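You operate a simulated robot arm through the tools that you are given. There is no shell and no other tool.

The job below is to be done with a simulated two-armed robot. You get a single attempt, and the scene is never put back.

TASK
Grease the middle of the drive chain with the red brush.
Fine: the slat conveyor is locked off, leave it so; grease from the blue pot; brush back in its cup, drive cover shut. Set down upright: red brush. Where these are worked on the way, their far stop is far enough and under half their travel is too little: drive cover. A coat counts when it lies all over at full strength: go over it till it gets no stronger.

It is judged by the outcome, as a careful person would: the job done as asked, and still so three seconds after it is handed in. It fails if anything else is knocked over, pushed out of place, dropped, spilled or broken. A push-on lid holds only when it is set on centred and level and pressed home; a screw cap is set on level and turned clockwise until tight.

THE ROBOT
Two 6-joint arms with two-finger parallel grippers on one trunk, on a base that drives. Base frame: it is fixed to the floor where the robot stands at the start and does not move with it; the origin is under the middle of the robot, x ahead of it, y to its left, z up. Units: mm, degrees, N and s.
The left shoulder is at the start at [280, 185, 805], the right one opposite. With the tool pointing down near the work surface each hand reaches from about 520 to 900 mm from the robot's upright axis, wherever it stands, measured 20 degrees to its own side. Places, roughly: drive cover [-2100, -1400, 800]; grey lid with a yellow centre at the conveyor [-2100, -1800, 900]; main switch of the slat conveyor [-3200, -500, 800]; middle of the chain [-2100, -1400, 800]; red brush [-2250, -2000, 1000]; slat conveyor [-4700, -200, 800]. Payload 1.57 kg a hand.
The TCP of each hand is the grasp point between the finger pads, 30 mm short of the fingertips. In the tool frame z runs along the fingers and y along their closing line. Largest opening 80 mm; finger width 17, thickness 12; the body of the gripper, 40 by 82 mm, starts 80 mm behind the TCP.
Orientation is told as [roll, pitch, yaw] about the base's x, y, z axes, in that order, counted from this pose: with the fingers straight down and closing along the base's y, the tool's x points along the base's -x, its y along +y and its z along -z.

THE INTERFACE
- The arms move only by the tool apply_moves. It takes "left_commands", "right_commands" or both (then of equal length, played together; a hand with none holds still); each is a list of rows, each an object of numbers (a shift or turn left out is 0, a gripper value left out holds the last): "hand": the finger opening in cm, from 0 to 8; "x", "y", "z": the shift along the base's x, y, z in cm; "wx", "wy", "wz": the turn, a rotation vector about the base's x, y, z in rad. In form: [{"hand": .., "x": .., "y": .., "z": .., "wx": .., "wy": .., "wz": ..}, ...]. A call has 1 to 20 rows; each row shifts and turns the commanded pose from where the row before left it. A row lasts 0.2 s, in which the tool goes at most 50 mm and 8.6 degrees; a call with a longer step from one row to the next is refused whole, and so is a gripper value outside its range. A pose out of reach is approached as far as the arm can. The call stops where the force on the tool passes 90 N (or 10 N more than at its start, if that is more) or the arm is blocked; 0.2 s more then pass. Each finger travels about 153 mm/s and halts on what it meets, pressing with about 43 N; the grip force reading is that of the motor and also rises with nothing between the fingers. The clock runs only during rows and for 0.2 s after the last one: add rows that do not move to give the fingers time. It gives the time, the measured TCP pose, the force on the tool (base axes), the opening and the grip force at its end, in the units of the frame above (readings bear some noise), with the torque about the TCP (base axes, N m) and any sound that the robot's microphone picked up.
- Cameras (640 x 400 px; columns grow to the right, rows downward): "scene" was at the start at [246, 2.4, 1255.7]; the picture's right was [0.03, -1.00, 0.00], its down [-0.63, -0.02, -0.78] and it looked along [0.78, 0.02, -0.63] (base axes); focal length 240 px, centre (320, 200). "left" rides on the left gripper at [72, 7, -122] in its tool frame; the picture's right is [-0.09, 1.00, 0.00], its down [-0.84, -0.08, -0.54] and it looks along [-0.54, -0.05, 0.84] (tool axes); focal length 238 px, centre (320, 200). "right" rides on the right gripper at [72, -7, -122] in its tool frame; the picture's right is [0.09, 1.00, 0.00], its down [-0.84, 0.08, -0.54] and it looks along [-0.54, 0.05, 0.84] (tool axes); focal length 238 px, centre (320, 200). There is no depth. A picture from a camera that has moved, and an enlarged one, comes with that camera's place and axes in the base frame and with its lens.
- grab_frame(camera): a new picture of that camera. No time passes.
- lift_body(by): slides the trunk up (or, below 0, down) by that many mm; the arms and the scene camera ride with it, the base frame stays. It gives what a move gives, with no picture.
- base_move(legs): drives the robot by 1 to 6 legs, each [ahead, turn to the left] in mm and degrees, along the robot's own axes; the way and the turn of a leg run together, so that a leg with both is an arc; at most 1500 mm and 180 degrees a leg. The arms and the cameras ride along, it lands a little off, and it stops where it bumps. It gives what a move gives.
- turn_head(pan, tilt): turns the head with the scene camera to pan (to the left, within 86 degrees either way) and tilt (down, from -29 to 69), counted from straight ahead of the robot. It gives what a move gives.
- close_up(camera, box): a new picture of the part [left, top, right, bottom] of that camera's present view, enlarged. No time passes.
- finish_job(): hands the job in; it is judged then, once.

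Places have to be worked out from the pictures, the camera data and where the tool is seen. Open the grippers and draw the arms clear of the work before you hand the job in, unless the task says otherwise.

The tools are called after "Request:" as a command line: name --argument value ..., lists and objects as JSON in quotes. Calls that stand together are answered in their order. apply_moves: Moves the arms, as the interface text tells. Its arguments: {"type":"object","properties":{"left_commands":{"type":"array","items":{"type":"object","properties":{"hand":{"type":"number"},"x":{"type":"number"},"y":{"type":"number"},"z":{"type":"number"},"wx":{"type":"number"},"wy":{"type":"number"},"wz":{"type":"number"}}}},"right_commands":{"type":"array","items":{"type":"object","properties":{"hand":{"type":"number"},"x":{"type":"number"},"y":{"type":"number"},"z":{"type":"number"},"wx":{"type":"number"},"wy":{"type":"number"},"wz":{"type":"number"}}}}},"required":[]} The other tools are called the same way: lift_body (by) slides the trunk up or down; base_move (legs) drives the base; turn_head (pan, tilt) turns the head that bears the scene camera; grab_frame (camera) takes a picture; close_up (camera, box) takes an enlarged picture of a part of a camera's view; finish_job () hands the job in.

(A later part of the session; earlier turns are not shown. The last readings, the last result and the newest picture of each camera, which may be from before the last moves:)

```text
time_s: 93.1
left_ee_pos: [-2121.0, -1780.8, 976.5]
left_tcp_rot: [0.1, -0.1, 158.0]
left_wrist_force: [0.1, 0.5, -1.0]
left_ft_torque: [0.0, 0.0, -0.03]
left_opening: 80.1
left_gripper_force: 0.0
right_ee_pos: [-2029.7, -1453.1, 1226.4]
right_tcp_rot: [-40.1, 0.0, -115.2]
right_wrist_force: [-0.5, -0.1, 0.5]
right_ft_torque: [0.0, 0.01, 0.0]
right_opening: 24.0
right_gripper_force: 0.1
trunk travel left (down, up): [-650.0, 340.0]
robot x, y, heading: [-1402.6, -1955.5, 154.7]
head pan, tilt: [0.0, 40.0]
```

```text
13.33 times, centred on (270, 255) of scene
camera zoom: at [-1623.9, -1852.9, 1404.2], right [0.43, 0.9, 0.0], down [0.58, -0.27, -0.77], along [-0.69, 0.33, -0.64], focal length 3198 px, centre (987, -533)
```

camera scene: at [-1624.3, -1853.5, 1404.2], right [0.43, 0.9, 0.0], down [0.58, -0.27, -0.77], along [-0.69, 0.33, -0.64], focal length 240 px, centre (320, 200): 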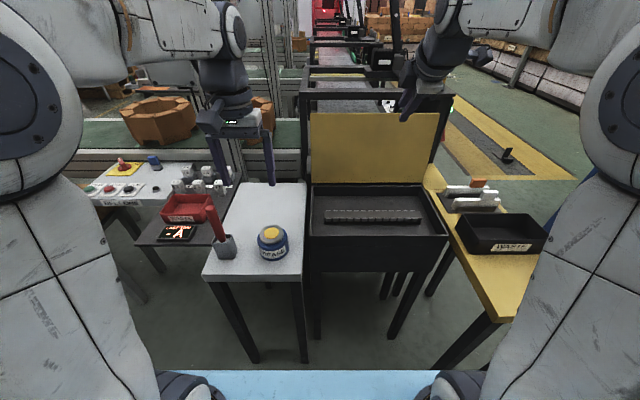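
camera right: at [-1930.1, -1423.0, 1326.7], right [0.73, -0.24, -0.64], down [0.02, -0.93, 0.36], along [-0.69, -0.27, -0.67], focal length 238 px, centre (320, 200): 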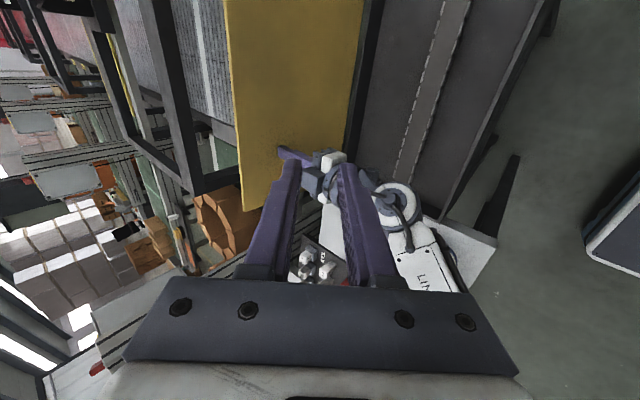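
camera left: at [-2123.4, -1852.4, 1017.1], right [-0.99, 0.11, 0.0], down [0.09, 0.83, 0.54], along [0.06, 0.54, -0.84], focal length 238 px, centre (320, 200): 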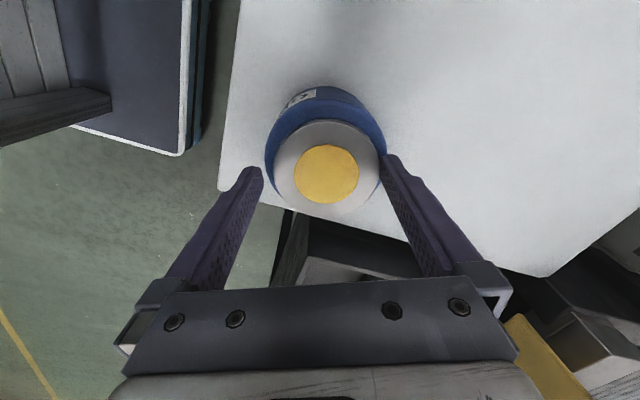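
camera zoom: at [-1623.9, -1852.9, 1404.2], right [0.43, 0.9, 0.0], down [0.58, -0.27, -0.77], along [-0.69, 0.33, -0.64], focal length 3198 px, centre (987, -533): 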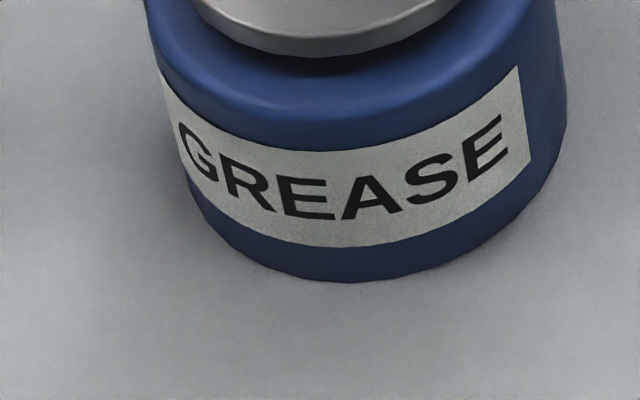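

I check objectively whether the lid turns: a fine close-up now, then grip, turn 60° counter-clockwise, come back to the same pose, and compare the facets.

Request:
close_up --camera "left" --box '[276, 90, 364, 145]'

Request:
apply_moves --left_commands '[{"z": -3.0}, {"z": -3.0}, {"z": -2.15}, {"hand": 6}, {}, {}, {"wz": 0.14}, {"wz": 0.14}, {"wz": 0.14}, {"wz": 0.14}, {}]'

Request:
apply_moves --left_commands '[{"wz": 0.14}, {"wz": 0.14}, {"wz": 0.14}, {"wz": 0.14}, {}]'

Request:
apply_moves --left_commands '[{"hand": 8}, {}, {"z": 2.15}, {"z": 3.0}, {"z": 3.0, "wz": -0.14}, {"wz": -0.14}, {"wz": -0.14}, {"wz": -0.14}, {"wz": -0.14}, {"wz": -0.14}, {"wz": -0.14}, {"wz": -0.14}, {}]'

Request:
close_up --camera "left" --box '[276, 90, 364, 145]'

Request:
close_up --camera "scene" --box '[246, 220, 294, 250]'

```text
7.27 times, centred on (320, 118) of left
camera zoom: at [-2057.2, -1814.5, 1097.0], right [-0.46, -0.89, 0.0], down [-0.75, 0.39, 0.54], along [-0.48, 0.25, -0.84], focal length 1734 px, centre (320, 800)
```

zoom: 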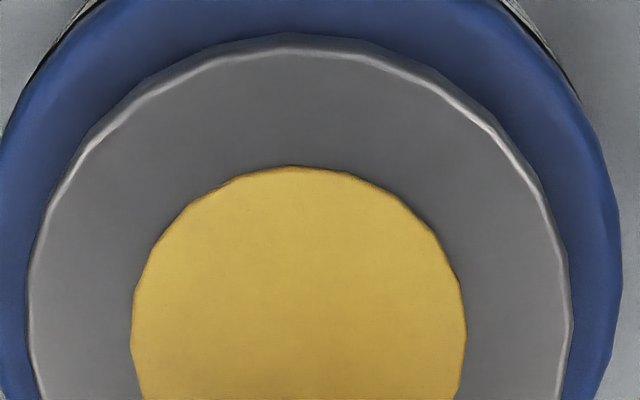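

```text
time_s: 95.5
left_ee_pos: [-2121.8, -1778.7, 894.1]
left_tcp_rot: [-0.1, -0.2, -169.6]
left_wrist_force: [3.8, 27.8, 0.8]
left_ft_torque: [0.67, 0.34, -0.59]
left_opening: 70.4
left_gripper_force: 45.1
right_ee_pos: [-2031.4, -1450.3, 1226.0]
right_tcp_rot: [-40.2, 0.1, -115.3]
right_wrist_force: [-0.3, 0.1, 0.5]
right_ft_torque: [0.02, -0.03, 0.0]
right_opening: 23.8
right_gripper_force: 0.1
trunk travel left (down, up): [-650.0, 340.0]
robot x, y, heading: [-1401.3, -1954.0, 154.7]
head pan, tilt: [0.0, 40.0]
```

```text
time_s: 96.7
left_ee_pos: [-2121.8, -1781.3, 894.1]
left_tcp_rot: [0.0, -0.3, -137.5]
left_wrist_force: [-9.7, 15.3, 1.5]
left_ft_torque: [0.15, 0.42, -0.24]
left_opening: 69.8
left_gripper_force: 44.8
right_ee_pos: [-2030.6, -1451.7, 1225.5]
right_tcp_rot: [-40.0, 0.0, -115.1]
right_wrist_force: [-0.2, 0.2, -0.4]
right_ft_torque: [0.01, 0.02, 0.01]
right_opening: 24.0
right_gripper_force: 0.2
trunk travel left (down, up): [-650.0, 340.0]
robot x, y, heading: [-1399.0, -1958.7, 154.7]
head pan, tilt: [0.0, 40.0]
```

```text
time_s: 99.5
left_ee_pos: [-2121.3, -1781.2, 975.7]
left_tcp_rot: [0.1, 0.0, 158.0]
left_wrist_force: [0.2, -0.2, -0.7]
left_ft_torque: [0.0, 0.0, 0.02]
left_opening: 79.9
left_gripper_force: 0.0
right_ee_pos: [-2029.3, -1452.1, 1226.0]
right_tcp_rot: [-40.1, 0.1, -115.2]
right_wrist_force: [0.7, 0.7, 0.8]
right_ft_torque: [-0.02, 0.02, -0.02]
right_opening: 24.3
right_gripper_force: 0.1
trunk travel left (down, up): [-650.0, 340.0]
robot x, y, heading: [-1400.3, -1960.1, 154.8]
head pan, tilt: [0.0, 40.0]
```

```text
7.27 times, centred on (320, 118) of left
camera zoom: at [-2057.1, -1814.9, 1096.7], right [-0.46, -0.89, 0.0], down [-0.75, 0.39, 0.54], along [-0.48, 0.25, -0.84], focal length 1734 px, centre (320, 800)
```

zoom: 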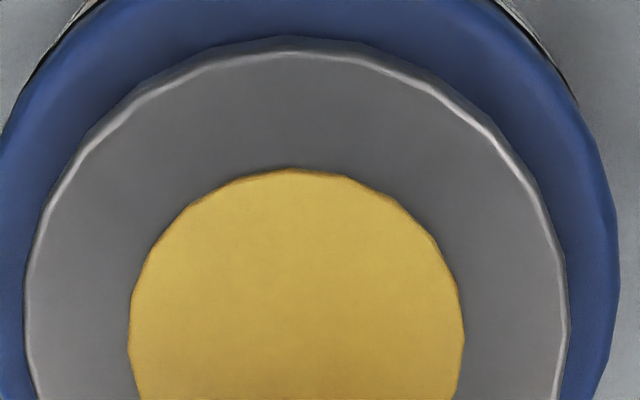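

```text
13.33 times, centred on (270, 235) of scene
camera zoom: at [-1623.8, -1852.5, 1404.2], right [0.43, 0.9, 0.0], down [0.58, -0.27, -0.77], along [-0.69, 0.33, -0.64], focal length 3198 px, centre (987, -267)
```

zoom: 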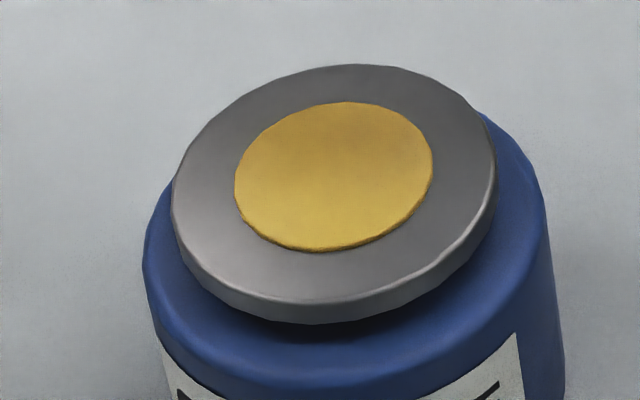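

The facets are unchanged: the lid does not turn, so it is a push-on lid with firm hold. I regrip it deeper and well centred, and pull straight up again in small steps.

Request:
apply_moves --left_commands '[{"z": -3.0}, {"z": -3.0}, {"z": -2.3}, {"hand": 6}, {}, {}]'

Request:
apply_moves --left_commands '[{"z": 0.3}, {"z": 0.3}]'

Request:
apply_moves --left_commands '[{"z": 0.1}, {"z": 0.1}]'

Request:
close_up --camera "scene" --box '[246, 220, 294, 250]'

```text
time_s: 100.9
left_ee_pos: [-2121.2, -1780.7, 893.2]
left_tcp_rot: [0.1, -0.1, 158.3]
left_wrist_force: [7.7, 16.4, 1.9]
left_ft_torque: [0.51, -0.19, 0.0]
left_opening: 76.1
left_gripper_force: 9.5
right_ee_pos: [-2029.9, -1450.9, 1226.9]
right_tcp_rot: [-40.2, 0.1, -115.1]
right_wrist_force: [0.3, 0.3, 1.1]
right_ft_torque: [-0.02, 0.0, 0.0]
right_opening: 23.8
right_gripper_force: 0.0
trunk travel left (down, up): [-650.0, 340.0]
robot x, y, heading: [-1401.8, -1959.0, 154.8]
head pan, tilt: [0.0, 40.0]
```

```text
time_s: 101.5
left_ee_pos: [-2120.3, -1781.1, 896.7]
left_tcp_rot: [0.1, 0.1, 158.2]
left_wrist_force: [5.9, 18.1, -6.8]
left_ft_torque: [0.18, -0.02, 0.05]
left_opening: 76.4
left_gripper_force: 9.0
right_ee_pos: [-2030.5, -1451.4, 1225.0]
right_tcp_rot: [-40.0, 0.0, -115.1]
right_wrist_force: [-0.7, 0.9, -1.3]
right_ft_torque: [0.01, 0.02, 0.02]
right_opening: 23.8
right_gripper_force: 0.1
trunk travel left (down, up): [-650.0, 340.0]
robot x, y, heading: [-1401.8, -1959.2, 155.0]
head pan, tilt: [0.0, 40.0]
```

```text
time_s: 102.1
left_ee_pos: [-2121.7, -1780.2, 900.5]
left_tcp_rot: [0.0, 0.0, 158.0]
left_wrist_force: [7.9, 14.7, -6.2]
left_ft_torque: [0.25, -0.09, -0.01]
left_opening: 75.7
left_gripper_force: 9.1
right_ee_pos: [-2030.5, -1451.4, 1225.9]
right_tcp_rot: [-40.1, 0.0, -115.2]
right_wrist_force: [0.5, 0.4, 0.3]
right_ft_torque: [0.01, -0.03, -0.01]
right_opening: 23.7
right_gripper_force: 0.0
trunk travel left (down, up): [-650.0, 340.0]
robot x, y, heading: [-1403.0, -1957.1, 155.0]
head pan, tilt: [0.0, 40.0]
```

```text
13.33 times, centred on (270, 235) of scene
camera zoom: at [-1623.6, -1851.5, 1404.1], right [0.43, 0.9, 0.0], down [0.58, -0.28, -0.77], along [-0.69, 0.33, -0.64], focal length 3198 px, centre (987, -267)
```

zoom: 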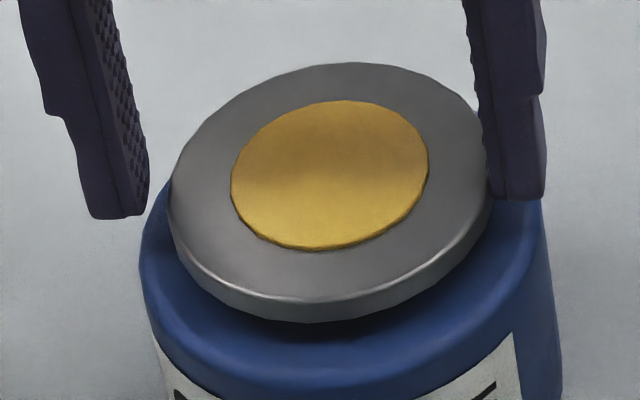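

The grip closed off-centre: only the right finger touched. I shift 2.5 mm to the right, lower again and regrip.

Request:
apply_moves --left_commands '[{"hand": 8}, {}, {"x": 0.11, "y": 0.23}, {"z": -0.7}, {"hand": 6}, {}, {}, {}]'

Request:
close_up --camera "scene" --box '[246, 220, 294, 250]'

```text
time_s: 103.9
left_ee_pos: [-2119.2, -1778.5, 893.6]
left_tcp_rot: [0.1, -0.1, 158.1]
left_wrist_force: [1.9, 5.5, -0.3]
left_ft_torque: [0.17, -0.1, 0.11]
left_opening: 70.7
left_gripper_force: 44.5
right_ee_pos: [-2030.2, -1452.4, 1226.2]
right_tcp_rot: [-40.1, 0.2, -115.1]
right_wrist_force: [0.2, 0.2, 0.7]
right_ft_torque: [0.01, 0.01, 0.01]
right_opening: 24.2
right_gripper_force: 0.0
trunk travel left (down, up): [-650.0, 340.0]
robot x, y, heading: [-1401.2, -1961.6, 154.5]
head pan, tilt: [0.0, 40.0]
```

```text
13.33 times, centred on (270, 235) of scene
camera zoom: at [-1623.5, -1851.9, 1404.2], right [0.43, 0.9, 0.0], down [0.58, -0.27, -0.77], along [-0.69, 0.33, -0.64], focal length 3198 px, centre (987, -267)
```

zoom: 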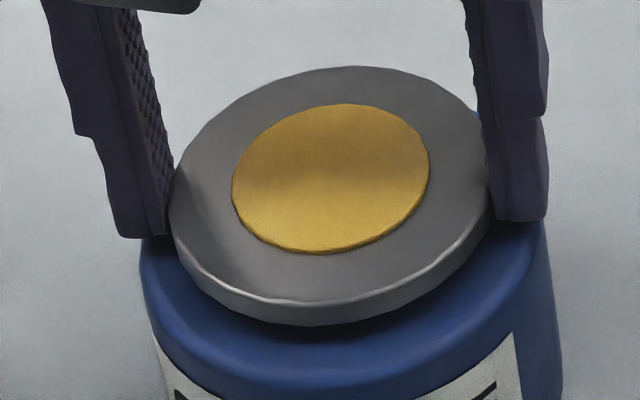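

Now the grip is centred (45 N, little side load). I pull up in small steps.

Request:
apply_moves --left_commands '[{"z": 0.2}, {"z": 0.2}]'

Request:
apply_moves --left_commands '[{"z": 0.15}, {"z": 0.1}]'

Request:
close_up --camera "scene" --box '[246, 220, 294, 250]'

```text
time_s: 104.5
left_ee_pos: [-2119.6, -1779.7, 894.4]
left_tcp_rot: [0.1, 0.0, 158.2]
left_wrist_force: [0.5, 8.8, -19.9]
left_ft_torque: [0.6, 0.76, 0.21]
left_opening: 70.8
left_gripper_force: 45.6
right_ee_pos: [-2031.6, -1452.8, 1224.9]
right_tcp_rot: [-39.9, 0.1, -115.2]
right_wrist_force: [0.7, 0.6, -0.5]
right_ft_torque: [0.0, 0.03, -0.01]
right_opening: 24.0
right_gripper_force: 0.0
trunk travel left (down, up): [-650.0, 340.0]
robot x, y, heading: [-1402.3, -1956.1, 154.7]
head pan, tilt: [0.0, 40.0]
```

```text
time_s: 105.1
left_ee_pos: [-2119.8, -1778.5, 897.4]
left_tcp_rot: [0.1, 0.2, 158.2]
left_wrist_force: [0.1, 13.5, -36.9]
left_ft_torque: [0.15, 0.11, 0.21]
left_opening: 70.9
left_gripper_force: 45.5
right_ee_pos: [-2032.0, -1450.4, 1223.8]
right_tcp_rot: [-39.9, 0.2, -115.3]
right_wrist_force: [-0.2, 0.2, 0.4]
right_ft_torque: [-0.02, 0.0, -0.02]
right_opening: 23.9
right_gripper_force: 0.0
trunk travel left (down, up): [-650.0, 340.0]
robot x, y, heading: [-1398.8, -1957.2, 154.8]
head pan, tilt: [0.0, 40.0]
```

```text
13.33 times, centred on (270, 235) of scene
camera zoom: at [-1625.1, -1851.1, 1403.5], right [0.43, 0.9, 0.0], down [0.58, -0.28, -0.77], along [-0.69, 0.33, -0.64], focal length 3198 px, centre (987, -267)
```

zoom: 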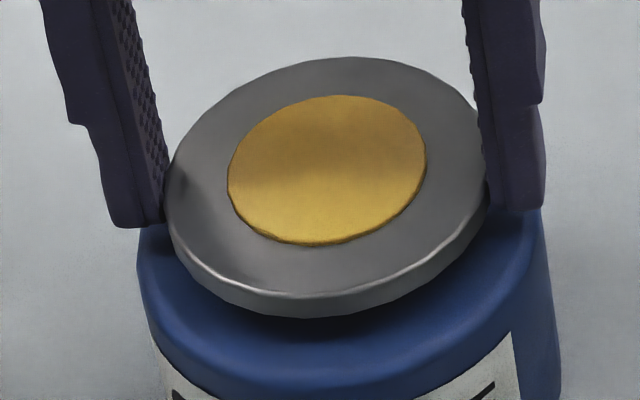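

The lid moved up about 2 mm with the fingers this time. I keep pulling.

Request:
apply_moves --left_commands '[{"z": 0.1}, {"z": 0.1}]'

Request:
close_up --camera "scene" --box '[246, 220, 294, 250]'

Request:
apply_moves --left_commands '[{"z": 0.15}, {"z": 0.15}]'

Request:
close_up --camera "scene" --box '[246, 220, 294, 250]'

```text
time_s: 105.7
left_ee_pos: [-2119.9, -1778.5, 899.1]
left_tcp_rot: [0.1, 0.4, 158.2]
left_wrist_force: [5.1, 14.5, -36.8]
left_ft_torque: [0.18, -0.05, 0.2]
left_opening: 70.6
left_gripper_force: 45.1
right_ee_pos: [-2030.6, -1450.0, 1225.9]
right_tcp_rot: [-40.0, 0.1, -115.2]
right_wrist_force: [0.1, -0.3, -0.7]
right_ft_torque: [0.0, 0.01, 0.0]
right_opening: 24.1
right_gripper_force: 0.1
trunk travel left (down, up): [-650.0, 340.0]
robot x, y, heading: [-1402.9, -1954.3, 154.9]
head pan, tilt: [0.0, 40.0]
```

```text
13.33 times, centred on (270, 235) of scene
camera zoom: at [-1624.9, -1851.1, 1403.8], right [0.43, 0.9, 0.0], down [0.58, -0.28, -0.77], along [-0.69, 0.33, -0.64], focal length 3198 px, centre (987, -267)
```

zoom: 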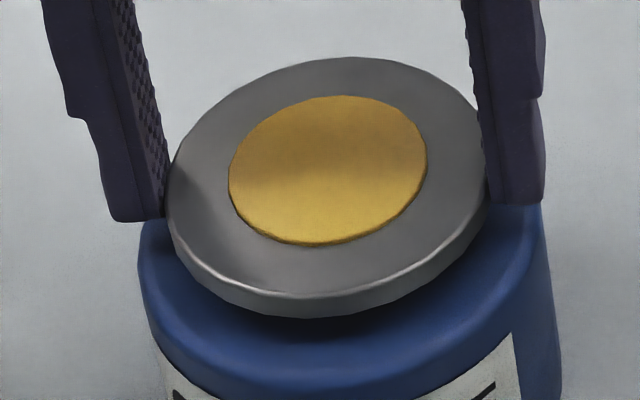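

```text
time_s: 106.3
left_ee_pos: [-2120.0, -1778.1, 901.8]
left_tcp_rot: [0.2, 0.3, 158.2]
left_wrist_force: [5.9, 13.1, -36.7]
left_ft_torque: [0.29, -0.17, 0.17]
left_opening: 70.2
left_gripper_force: 45.3
right_ee_pos: [-2031.0, -1451.1, 1225.4]
right_tcp_rot: [-40.0, 0.1, -115.2]
right_wrist_force: [0.5, 0.2, -0.8]
right_ft_torque: [0.01, 0.0, -0.01]
right_opening: 24.1
right_gripper_force: 0.1
trunk travel left (down, up): [-650.0, 340.0]
robot x, y, heading: [-1400.3, -1958.3, 154.5]
head pan, tilt: [0.0, 40.0]
```

```text
13.33 times, centred on (270, 235) of scene
camera zoom: at [-1624.8, -1851.2, 1403.8], right [0.43, 0.9, 0.0], down [0.58, -0.28, -0.77], along [-0.69, 0.33, -0.64], focal length 3198 px, centre (987, -267)
```

zoom: 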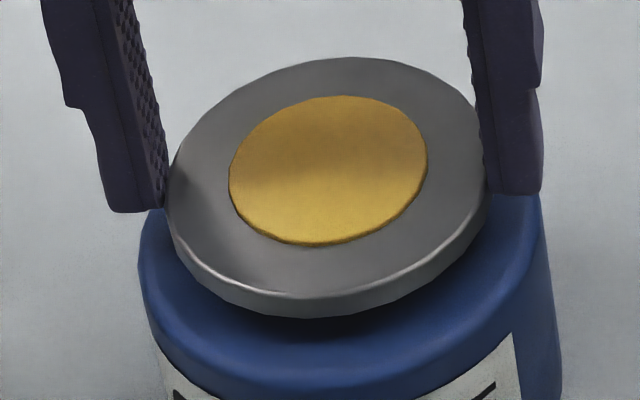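

The fingers slip at about 37 N, with the lid only giving ~2 mm elastically. I regrip deep and try peeling: tilting the lid about the forward axis so one edge lifts.

Request:
apply_moves --left_commands '[{"hand": 8}, {}, {"z": -0.9}, {"hand": 6}, {}, {}, {}]'

Request:
apply_moves --left_commands '[{"wx": -0.0452, "wy": 0.0214, "z": 0.15}, {"wx": -0.0452, "wy": 0.0214, "z": 0.15}]'

Request:
close_up --camera "scene" --box '[246, 220, 294, 250]'

Request:
apply_moves --left_commands '[{"wx": -0.0452, "wy": 0.0214, "z": 0.15}, {"wx": -0.0452, "wy": 0.0214, "z": 0.1}]'

Request:
close_up --camera "scene" --box '[246, 220, 294, 250]'

```text
time_s: 107.9
left_ee_pos: [-2120.1, -1778.4, 897.2]
left_tcp_rot: [0.2, -0.1, 158.2]
left_wrist_force: [1.7, 8.9, 0.6]
left_ft_torque: [0.31, 0.0, 0.13]
left_opening: 70.4
left_gripper_force: 45.2
right_ee_pos: [-2030.6, -1452.6, 1225.0]
right_tcp_rot: [-40.0, 0.1, -115.2]
right_wrist_force: [0.7, 0.4, 0.0]
right_ft_torque: [-0.01, 0.03, -0.01]
right_opening: 23.9
right_gripper_force: 0.1
trunk travel left (down, up): [-650.0, 340.0]
robot x, y, heading: [-1404.0, -1957.5, 154.6]
head pan, tilt: [0.0, 40.0]
```

```text
time_s: 108.5
left_ee_pos: [-2119.5, -1777.0, 900.1]
left_tcp_rot: [5.6, -0.5, 158.2]
left_wrist_force: [10.1, 23.6, 1.4]
left_ft_torque: [1.31, -0.83, 0.08]
left_opening: 70.5
left_gripper_force: 45.3
right_ee_pos: [-2029.8, -1450.6, 1226.7]
right_tcp_rot: [-40.1, 0.0, -115.3]
right_wrist_force: [-0.1, -0.6, -0.2]
right_ft_torque: [-0.03, 0.0, -0.01]
right_opening: 24.0
right_gripper_force: 0.1
trunk travel left (down, up): [-650.0, 340.0]
robot x, y, heading: [-1403.3, -1955.7, 154.8]
head pan, tilt: [0.0, 40.0]
```

```text
13.33 times, centred on (270, 235) of scene
camera zoom: at [-1623.1, -1850.9, 1404.2], right [0.43, 0.9, 0.0], down [0.58, -0.28, -0.77], along [-0.69, 0.33, -0.64], focal length 3198 px, centre (987, -267)
```

zoom: 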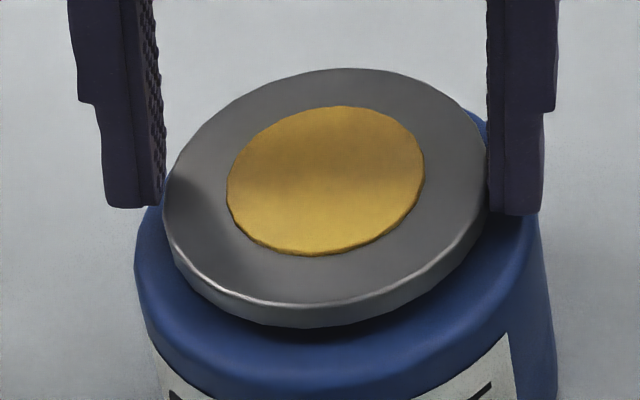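

```text
time_s: 109.1
left_ee_pos: [-2118.4, -1776.2, 903.8]
left_tcp_rot: [11.4, -0.8, 158.2]
left_wrist_force: [11.0, 22.9, 0.5]
left_ft_torque: [0.83, -0.54, -0.01]
left_opening: 79.9
left_gripper_force: 11.3
right_ee_pos: [-2031.1, -1450.6, 1225.6]
right_tcp_rot: [-40.1, 0.0, -115.2]
right_wrist_force: [0.3, -0.1, -0.3]
right_ft_torque: [-0.01, 0.04, 0.0]
right_opening: 23.9
right_gripper_force: 0.0
trunk travel left (down, up): [-650.0, 340.0]
robot x, y, heading: [-1401.0, -1958.3, 154.3]
head pan, tilt: [0.0, 40.0]
```

```text
13.33 times, centred on (270, 235) of scene
camera zoom: at [-1623.0, -1850.9, 1404.2], right [0.43, 0.9, 0.0], down [0.58, -0.28, -0.77], along [-0.69, 0.33, -0.64], focal length 3198 px, centre (987, -267)
```

zoom: 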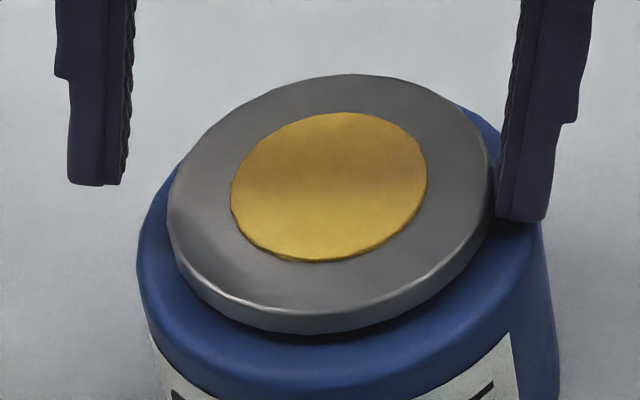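

The left finger slipped off the rim. I open, level the hand, lift clear and inspect the lid's state.

Request:
apply_moves --left_commands '[{"hand": 8}, {}, {"wx": 0.0904, "wy": -0.0428, "z": 2.0}, {"wx": 0.0904, "wy": -0.0428, "z": 3.0}, {"z": 3.0}, {}]'

Request:
close_up --camera "scene" --box '[246, 220, 294, 250]'

Request:
close_up --camera "left" --box '[240, 90, 400, 190]'

```text
time_s: 110.5
left_ee_pos: [-2120.9, -1779.9, 982.9]
left_tcp_rot: [0.1, -0.1, 158.1]
left_wrist_force: [-0.6, -0.3, 0.5]
left_ft_torque: [0.03, 0.0, 0.02]
left_opening: 80.0
left_gripper_force: 0.1
right_ee_pos: [-2030.4, -1451.6, 1225.7]
right_tcp_rot: [-40.0, 0.1, -115.2]
right_wrist_force: [1.0, 0.4, 0.4]
right_ft_torque: [-0.01, 0.0, 0.01]
right_opening: 24.0
right_gripper_force: 0.1
trunk travel left (down, up): [-650.0, 340.0]
robot x, y, heading: [-1401.2, -1956.4, 154.7]
head pan, tilt: [0.0, 40.0]
```

```text
13.33 times, centred on (270, 235) of scene
camera zoom: at [-1623.4, -1851.9, 1404.2], right [0.43, 0.9, 0.0], down [0.58, -0.27, -0.77], along [-0.69, 0.33, -0.64], focal length 3198 px, centre (987, -267)
```

zoom: 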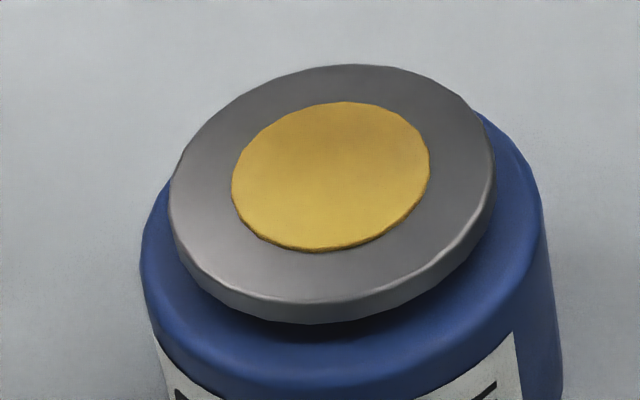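

```text
4.00 times, centred on (320, 140) of left
camera zoom: at [-2056.4, -1812.5, 1103.5], right [-0.46, -0.89, 0.0], down [-0.75, 0.38, 0.54], along [-0.48, 0.25, -0.84], focal length 953 px, centre (320, 440)
```

zoom: 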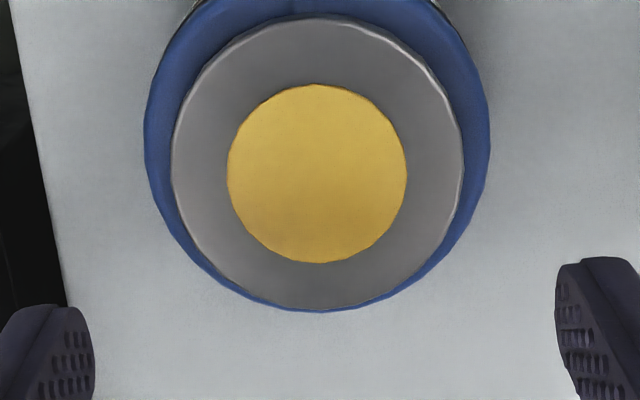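

The lid sits as before. I do a controlled twist test: grip deep and centred, then twist 3° at a time watching the facets in the hand camera's fixed view and the scene view.

Request:
apply_moves --left_commands '[{"z": -3.0, "x": 0.14, "y": 0.14}, {"z": -3.0}, {"z": -3.0}, {"hand": 6}, {}, {}, {}]'

Request:
close_up --camera "scene" --box '[254, 222, 286, 242]'

Request:
apply_moves --left_commands '[{"wz": 0.06}, {}]'

Request:
close_up --camera "scene" --box '[254, 222, 286, 242]'

Request:
apply_moves --left_commands '[{"wz": 0.06}, {}]'

Request:
close_up --camera "scene" --box '[254, 222, 286, 242]'

```text
time_s: 112.1
left_ee_pos: [-2118.7, -1779.4, 892.1]
left_tcp_rot: [0.3, 0.0, 158.1]
left_wrist_force: [-4.8, -19.9, 0.5]
left_ft_torque: [-0.56, 0.33, 0.5]
left_opening: 70.4
left_gripper_force: 44.9
right_ee_pos: [-2031.3, -1451.5, 1225.6]
right_tcp_rot: [-40.1, 0.0, -115.2]
right_wrist_force: [0.0, 0.6, 0.0]
right_ft_torque: [-0.01, 0.02, -0.01]
right_opening: 23.8
right_gripper_force: 0.1
trunk travel left (down, up): [-650.0, 340.0]
robot x, y, heading: [-1401.4, -1961.0, 154.4]
head pan, tilt: [0.0, 40.0]
```

```text
16.00 times, centred on (270, 232) of scene
camera zoom: at [-1623.8, -1853.0, 1404.2], right [0.43, 0.9, 0.0], down [0.58, -0.27, -0.77], along [-0.69, 0.33, -0.64], focal length 3837 px, centre (1120, -312)
```

zoom: 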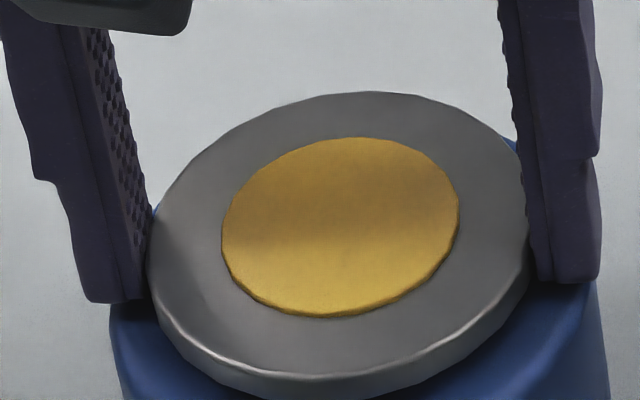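

```text
time_s: 112.7
left_ee_pos: [-2121.0, -1779.3, 891.5]
left_tcp_rot: [0.2, -0.3, 161.6]
left_wrist_force: [-14.1, -18.7, 0.7]
left_ft_torque: [-0.41, 0.35, -0.79]
left_opening: 70.0
left_gripper_force: 44.8
right_ee_pos: [-2031.3, -1453.7, 1225.7]
right_tcp_rot: [-40.1, 0.0, -115.2]
right_wrist_force: [0.2, -0.3, 0.2]
right_ft_torque: [0.0, 0.0, 0.03]
right_opening: 23.9
right_gripper_force: 0.0
trunk travel left (down, up): [-650.0, 340.0]
robot x, y, heading: [-1401.2, -1955.4, 154.7]
head pan, tilt: [0.0, 40.0]
```

```text
16.00 times, centred on (270, 232) of scene
camera zoom: at [-1624.2, -1852.9, 1404.1], right [0.43, 0.9, 0.0], down [0.58, -0.27, -0.77], along [-0.69, 0.33, -0.64], focal length 3837 px, centre (1120, -312)
```

zoom: 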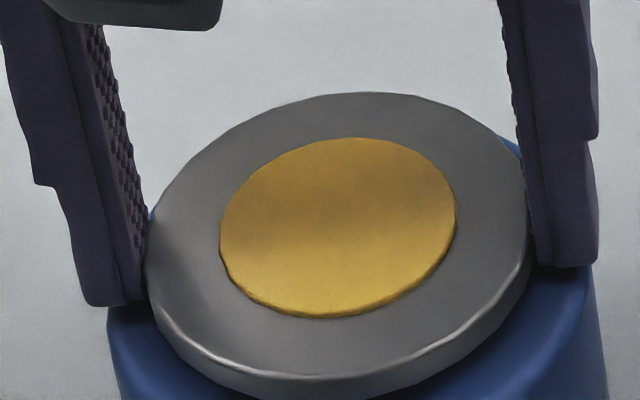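

```text
time_s: 113.3
left_ee_pos: [-2120.6, -1779.7, 892.5]
left_tcp_rot: [0.1, -0.3, 165.1]
left_wrist_force: [-15.8, -17.7, 0.5]
left_ft_torque: [-0.57, 0.68, 0.02]
left_opening: 69.6
left_gripper_force: 45.9
right_ee_pos: [-2031.5, -1452.6, 1226.0]
right_tcp_rot: [-40.0, 0.1, -115.1]
right_wrist_force: [0.2, 0.5, 0.1]
right_ft_torque: [0.03, 0.01, -0.02]
right_opening: 23.8
right_gripper_force: 0.1
trunk travel left (down, up): [-650.0, 340.0]
robot x, y, heading: [-1404.5, -1954.4, 154.6]
head pan, tilt: [0.0, 40.0]
```

```text
16.00 times, centred on (270, 232) of scene
camera zoom: at [-1624.2, -1852.9, 1404.1], right [0.43, 0.9, 0.0], down [0.58, -0.27, -0.77], along [-0.69, 0.33, -0.64], focal length 3837 px, centre (1120, -312)
```

zoom: 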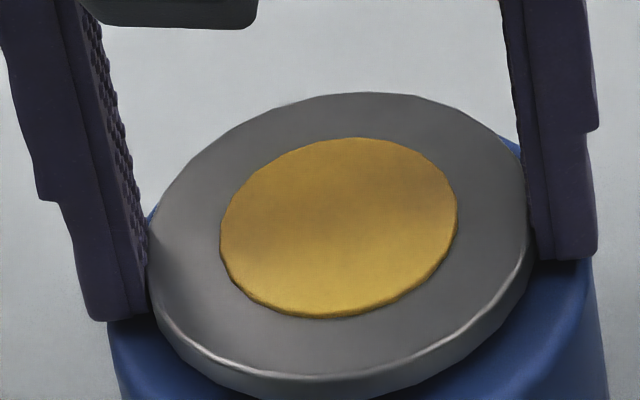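

The lid simply will not turn and slips at ~37 N, so one hand alone cannot pull it. My plan: left hand grips the lid across the other axis while the right fist, tilted, helps lift at the rim's right edge. First I turn the left hand to close fore-aft and centre it on the lid.

Request:
apply_moves --left_commands '[{"hand": 8}, {}, {"z": 2.5}, {"z": 2.5}, {"wz": -0.146}, {"wz": -0.146}, {"wz": -0.146}, {"wz": -0.146}, {"wz": -0.146}, {"wz": -0.146}, {"wz": -0.146}, {"wz": -0.146}, {"wz": -0.146}, {"wz": -0.146}, {"wz": -0.146}, {"wz": -0.146}, {"x": -0.08, "y": 0.2}, {}]'

Request:
grab_frame --camera "left"

Request:
grab_frame --camera "scene"

```text
time_s: 117.1
left_ee_pos: [-2118.6, -1775.8, 941.3]
left_tcp_rot: [0.2, -0.1, 64.5]
left_wrist_force: [0.0, 0.4, 0.4]
left_ft_torque: [0.02, -0.01, 0.01]
left_opening: 80.1
left_gripper_force: 0.1
right_ee_pos: [-2029.5, -1452.1, 1226.0]
right_tcp_rot: [-40.1, 0.2, -115.2]
right_wrist_force: [0.1, 0.7, -0.4]
right_ft_torque: [0.02, 0.01, 0.02]
right_opening: 24.0
right_gripper_force: 0.0
trunk travel left (down, up): [-650.0, 340.0]
robot x, y, heading: [-1400.7, -1956.7, 154.6]
head pan, tilt: [0.0, 40.0]
```

```text
taken
camera left: at [-2156.9, -1838.5, 1062.7], right [-0.86, 0.51, 0.0], down [0.43, 0.72, 0.54], along [0.28, 0.47, -0.84], focal length 238 px, centre (320, 200)
```

left: 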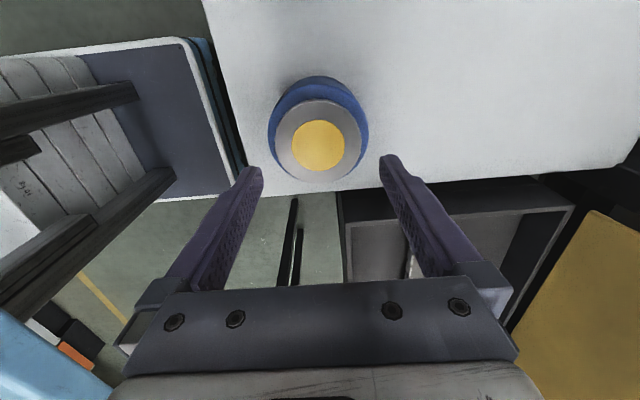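

```text
taken
camera scene: at [-1623.6, -1852.1, 1404.2], right [0.43, 0.9, 0.0], down [0.58, -0.27, -0.77], along [-0.69, 0.33, -0.64], focal length 240 px, centre (320, 200)
```

scene: 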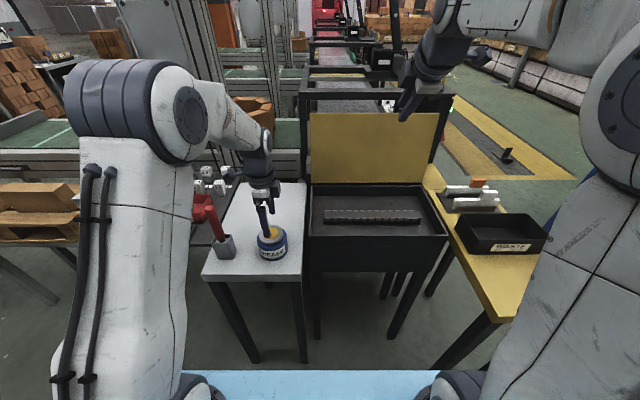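

The lid is centred between the fingers on this axis. I descend, grip and try one more straight pull here before adding the right hand.

Request:
apply_moves --left_commands '[{"z": -2.4, "y": -0.1, "x": -0.05}, {"z": -2.4}, {}, {"hand": 6}, {}, {}, {}]'

Request:
apply_moves --left_commands '[{"z": 0.2}, {"z": 0.2}, {"z": 0.15}, {}]'

Request:
close_up --camera "scene" --box '[246, 220, 294, 250]'

```text
time_s: 118.7
left_ee_pos: [-2120.3, -1777.1, 893.0]
left_tcp_rot: [0.0, -0.1, 64.6]
left_wrist_force: [6.1, -2.3, 0.1]
left_ft_torque: [-0.1, -0.28, 0.04]
left_opening: 70.7
left_gripper_force: 44.6
right_ee_pos: [-2029.8, -1451.8, 1226.5]
right_tcp_rot: [-40.1, 0.2, -115.1]
right_wrist_force: [0.1, -0.4, 0.7]
right_ft_torque: [0.03, -0.02, -0.01]
right_opening: 24.0
right_gripper_force: 0.0
trunk travel left (down, up): [-650.0, 340.0]
robot x, y, heading: [-1404.5, -1954.6, 154.9]
head pan, tilt: [0.0, 40.0]
```

```text
time_s: 119.7
left_ee_pos: [-2118.1, -1777.8, 895.8]
left_tcp_rot: [-0.2, -0.1, 64.7]
left_wrist_force: [2.6, -0.8, -36.5]
left_ft_torque: [0.02, -0.05, -0.05]
left_opening: 70.8
left_gripper_force: 45.2
right_ee_pos: [-2033.1, -1451.4, 1225.7]
right_tcp_rot: [-40.0, 0.1, -115.2]
right_wrist_force: [0.9, -0.2, 0.9]
right_ft_torque: [-0.01, 0.03, 0.0]
right_opening: 24.1
right_gripper_force: 0.0
trunk travel left (down, up): [-650.0, 340.0]
robot x, y, heading: [-1400.2, -1956.4, 154.7]
head pan, tilt: [0.0, 40.0]
```

```text
13.33 times, centred on (270, 235) of scene
camera zoom: at [-1625.0, -1851.7, 1403.6], right [0.43, 0.9, 0.0], down [0.58, -0.27, -0.77], along [-0.69, 0.33, -0.64], focal length 3198 px, centre (987, -267)
```

zoom: 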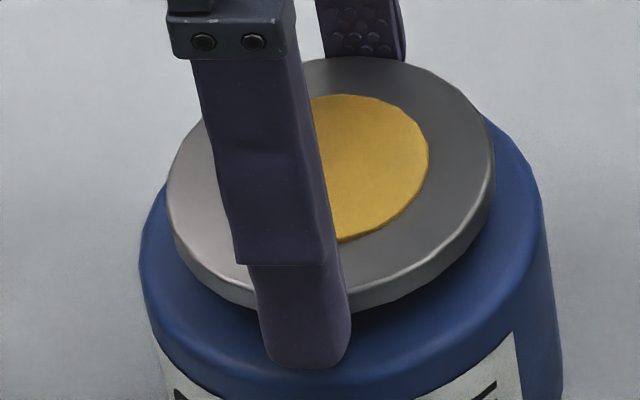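

The grip is clean here but again about 36.5 N is the limit. I hold it and bring the closed right fist, tilted 25° toward the lid, to the right side of the pot.

Request:
apply_moves --right_commands '[{"hand": 0, "x": -0.368, "y": -2.55, "z": -2.25, "wx": -0.06, "wy": -0.1265}, {"x": -0.368, "y": -2.55, "z": -2.25, "wx": -0.06, "wy": -0.1265}, {"x": -0.368, "y": -2.55, "z": -2.25, "wx": -0.06, "wy": -0.1265}, {"x": -0.368, "y": -2.55, "z": -2.25, "wx": -0.06, "wy": -0.1265}, {"x": -0.368, "y": -2.55, "z": -2.25, "wx": -0.06, "wy": -0.1265}, {"x": -0.368, "y": -2.55, "z": -2.25, "wx": -0.1313, "wy": 0.0624}, {"x": -0.368, "y": -2.55, "z": -2.25, "wx": -0.1313, "wy": 0.0624}, {"x": -0.368, "y": -2.55, "z": -2.25, "wx": -0.1313, "wy": 0.0624}, {}]'

Request:
grab_frame --camera "scene"

Request:
grab_frame --camera "right"

```text
time_s: 121.7
left_ee_pos: [-2120.9, -1777.7, 895.6]
left_tcp_rot: [-0.1, -0.1, 64.5]
left_wrist_force: [3.8, -1.2, -32.9]
left_ft_torque: [0.08, -0.16, 0.05]
left_opening: 70.8
left_gripper_force: 45.1
right_ee_pos: [-2061.9, -1657.3, 1046.7]
right_tcp_rot: [0.0, -25.2, -115.2]
right_wrist_force: [0.4, 0.1, -0.6]
right_ft_torque: [-0.01, 0.01, 0.0]
right_opening: 0.0
right_gripper_force: 21.6
trunk travel left (down, up): [-650.0, 340.0]
robot x, y, heading: [-1397.8, -1957.9, 154.8]
head pan, tilt: [0.0, 40.0]
```

```text
taken
camera scene: at [-1624.8, -1851.8, 1403.9], right [0.43, 0.9, 0.0], down [0.58, -0.27, -0.77], along [-0.69, 0.33, -0.64], focal length 240 px, centre (320, 200)
```

scene: 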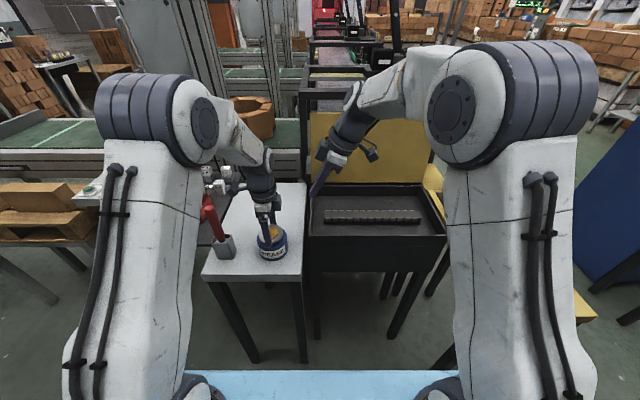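

```text
taken
camera right: at [-2017.4, -1549.4, 1125.8], right [0.94, -0.35, -0.04], down [-0.15, -0.51, 0.85], along [-0.32, -0.79, -0.53], focal length 238 px, centre (320, 200)
```

right: 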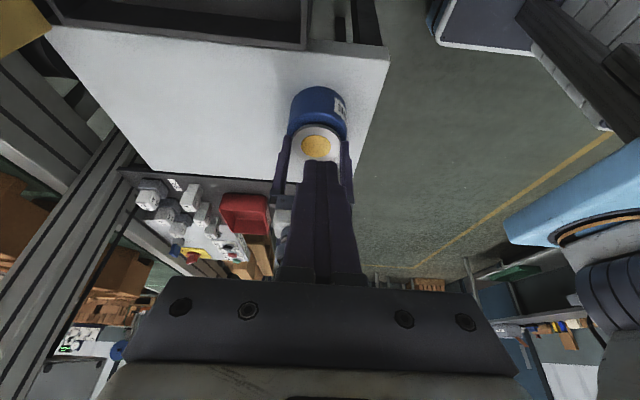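

The right fist lines up with the pot in its own camera. I lower it to lid height, still ~20 mm clear of the rim.

Request:
apply_moves --right_commands '[{"x": -0.5, "y": -1.06, "z": -3.16}, {"x": -0.5, "y": -1.06, "z": -3.16}, {"x": -0.5, "y": -1.06, "z": -3.16}, {"x": -0.5, "y": -1.06, "z": -3.16}, {"x": -0.5, "y": -1.06, "z": -3.16}, {}]'

Request:
close_up --camera "scene" --box '[238, 212, 318, 262]'

Request:
close_up --camera "right" --box '[240, 100, 400, 200]'

```text
time_s: 123.1
left_ee_pos: [-2117.8, -1777.6, 897.0]
left_tcp_rot: [-0.2, -0.1, 64.5]
left_wrist_force: [5.0, -0.9, -32.9]
left_ft_torque: [0.01, -0.01, 0.01]
left_opening: 70.6
left_gripper_force: 45.0
right_ee_pos: [-2086.3, -1709.8, 887.8]
right_tcp_rot: [0.0, -25.1, -115.1]
right_wrist_force: [-0.5, 0.5, 0.1]
right_ft_torque: [-0.04, -0.02, -0.02]
right_opening: 0.0
right_gripper_force: 21.6
trunk travel left (down, up): [-650.0, 340.0]
robot x, y, heading: [-1404.6, -1956.2, 154.4]
head pan, tilt: [0.0, 40.0]
```

```text
8.00 times, centred on (278, 237) of scene
camera zoom: at [-1624.7, -1851.8, 1403.9], right [0.43, 0.9, 0.0], down [0.58, -0.27, -0.77], along [-0.69, 0.33, -0.64], focal length 1918 px, centre (656, -96)
```

zoom: 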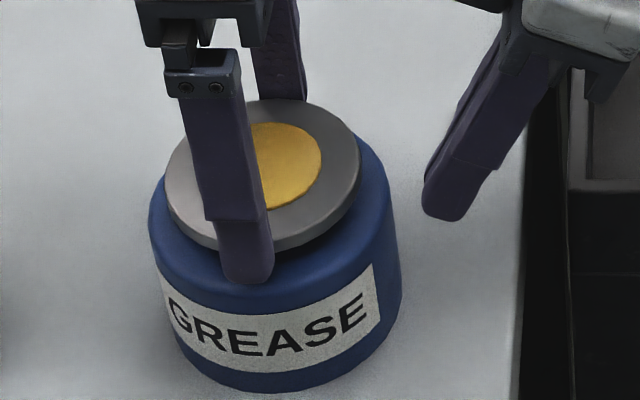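

```text
4.00 times, centred on (320, 150) of right
camera zoom: at [-2042.5, -1601.6, 966.8], right [0.94, -0.35, -0.04], down [-0.15, -0.51, 0.85], along [-0.31, -0.79, -0.53], focal length 953 px, centre (320, 400)
```

zoom: 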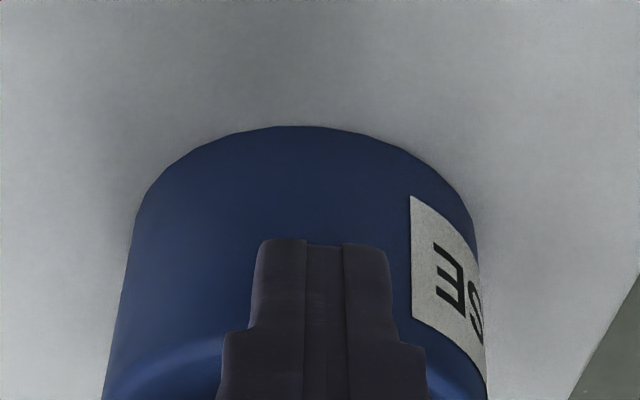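

The right fist is about 20 mm from the rim at the right height. I move it in toward the lid until it touches.

Request:
apply_moves --right_commands '[{"x": -0.214, "y": -0.452}, {"x": -0.214, "y": -0.452}, {"x": -0.214, "y": -0.452}, {"x": -0.214, "y": -0.452}, {"x": -0.129, "y": -0.271}, {}]'

Request:
close_up --camera "scene" --box '[238, 212, 318, 262]'

```text
time_s: 124.5
left_ee_pos: [-2119.2, -1776.8, 897.4]
left_tcp_rot: [-0.2, 0.0, 64.7]
left_wrist_force: [-0.1, -6.9, -33.1]
left_ft_torque: [-0.02, -0.15, -0.02]
left_opening: 70.6
left_gripper_force: 44.5
right_ee_pos: [-2093.8, -1728.2, 888.3]
right_tcp_rot: [-0.1, -25.0, -115.2]
right_wrist_force: [14.8, 22.5, 10.8]
right_ft_torque: [0.51, -0.31, 0.02]
right_opening: 0.2
right_gripper_force: 21.6
trunk travel left (down, up): [-650.0, 340.0]
robot x, y, heading: [-1401.6, -1956.7, 154.6]
head pan, tilt: [0.0, 40.0]
```

```text
8.00 times, centred on (278, 237) of scene
camera zoom: at [-1623.8, -1851.0, 1404.1], right [0.43, 0.9, 0.0], down [0.58, -0.28, -0.77], along [-0.69, 0.33, -0.64], focal length 1918 px, centre (656, -96)
```

zoom: 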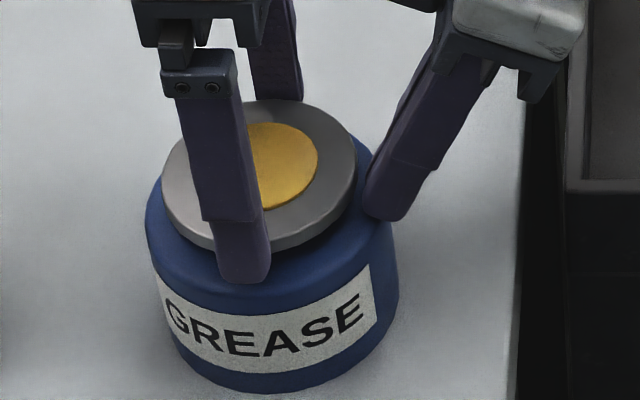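

The upward reaction says the tip meets the pot's shoulder, not the lid. I raise the fist 5 mm and press in again.

Request:
apply_moves --right_commands '[{"x": 0.129, "y": 0.271}, {"z": 0.5}, {"x": -0.171, "y": -0.361}, {"x": -0.086, "y": -0.18}, {}]'

Request:
close_up --camera "scene" --box '[238, 212, 318, 262]'

```text
time_s: 125.7
left_ee_pos: [-2120.3, -1777.3, 896.8]
left_tcp_rot: [-0.3, -0.1, 64.6]
left_wrist_force: [0.6, -12.3, -27.6]
left_ft_torque: [-0.26, -0.13, 0.16]
left_opening: 70.8
left_gripper_force: 45.3
right_ee_pos: [-2095.1, -1729.6, 890.7]
right_tcp_rot: [0.1, -24.9, -115.1]
right_wrist_force: [20.4, 26.4, -2.4]
right_ft_torque: [0.57, -0.55, 0.09]
right_opening: 0.0
right_gripper_force: 21.6
trunk travel left (down, up): [-650.0, 340.0]
robot x, y, heading: [-1398.6, -1957.4, 154.6]
head pan, tilt: [0.0, 40.0]
```

```text
8.00 times, centred on (278, 237) of scene
camera zoom: at [-1623.8, -1850.9, 1404.0], right [0.43, 0.9, 0.0], down [0.58, -0.28, -0.77], along [-0.69, 0.33, -0.64], focal length 1918 px, centre (656, -96)
```

zoom: 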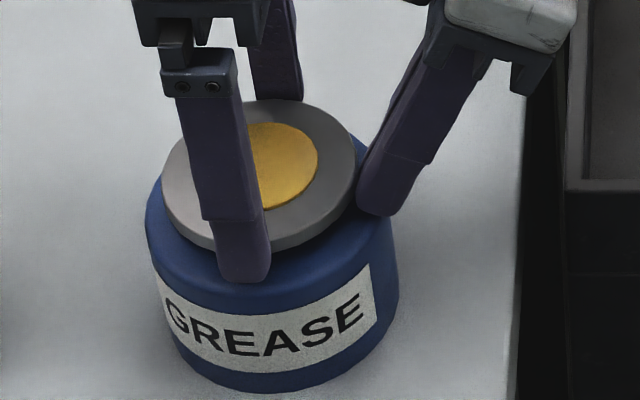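

Now the fist bears on the lid's rim (left's share dropped). I press further in and raise both hands together.

Request:
apply_moves --right_commands '[{"x": -0.107, "y": -0.226, "z": 0.2}, {"x": -0.107, "y": -0.226, "z": 0.3}, {"x": -0.064, "y": -0.135, "z": 0.3}]' --left_commands '[{"z": 0.05}, {"z": 0.1}, {"z": 0.1}]'

Request:
close_up --camera "scene" --box '[238, 212, 318, 262]'

```text
time_s: 126.5
left_ee_pos: [-2119.2, -1777.0, 898.8]
left_tcp_rot: [-0.3, 0.0, 64.6]
left_wrist_force: [2.8, -23.1, -21.2]
left_ft_torque: [-0.38, 0.33, 0.13]
left_opening: 70.7
left_gripper_force: 45.0
right_ee_pos: [-2096.3, -1729.6, 892.8]
right_tcp_rot: [0.5, -24.1, -115.2]
right_wrist_force: [20.8, 51.3, -36.1]
right_ft_torque: [1.99, -0.21, -0.48]
right_opening: 0.0
right_gripper_force: 21.3
trunk travel left (down, up): [-650.0, 340.0]
robot x, y, heading: [-1397.5, -1956.6, 154.4]
head pan, tilt: [0.0, 40.0]
```

```text
8.00 times, centred on (278, 237) of scene
camera zoom: at [-1624.7, -1849.8, 1403.3], right [0.43, 0.9, 0.0], down [0.58, -0.28, -0.77], along [-0.69, 0.33, -0.64], focal length 1918 px, centre (656, -96)
```

zoom: 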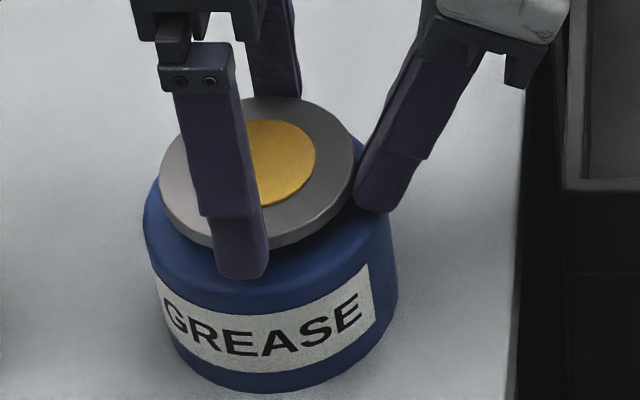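

Total upward pull is now about 57 N. I raise both a bit more.

Request:
apply_moves --right_commands '[{"x": -0.043, "y": -0.09, "z": 0.25}, {"z": 0.25}]' --left_commands '[{"z": 0.2}, {"z": 0.2}]'

Request:
close_up --camera "scene" --box '[238, 212, 318, 262]'

```text
time_s: 127.1
left_ee_pos: [-2118.7, -1778.3, 900.3]
left_tcp_rot: [-0.5, 0.1, 64.6]
left_wrist_force: [1.8, -21.9, -31.7]
left_ft_torque: [-0.35, 0.21, 0.1]
left_opening: 70.6
left_gripper_force: 45.5
right_ee_pos: [-2095.1, -1729.9, 894.7]
right_tcp_rot: [0.7, -23.9, -115.4]
right_wrist_force: [13.5, 52.2, -50.3]
right_ft_torque: [2.0, -0.69, -0.33]
right_opening: 0.1
right_gripper_force: 21.1
trunk travel left (down, up): [-650.0, 340.0]
robot x, y, heading: [-1404.7, -1958.0, 154.8]
head pan, tilt: [0.0, 40.0]
```

```text
8.00 times, centred on (278, 237) of scene
camera zoom: at [-1626.0, -1849.4, 1403.0], right [0.43, 0.9, 0.0], down [0.58, -0.28, -0.76], along [-0.69, 0.33, -0.64], focal length 1918 px, centre (656, -96)
```

zoom: 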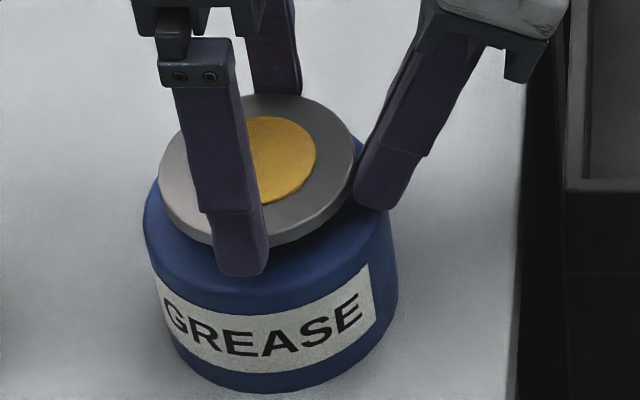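

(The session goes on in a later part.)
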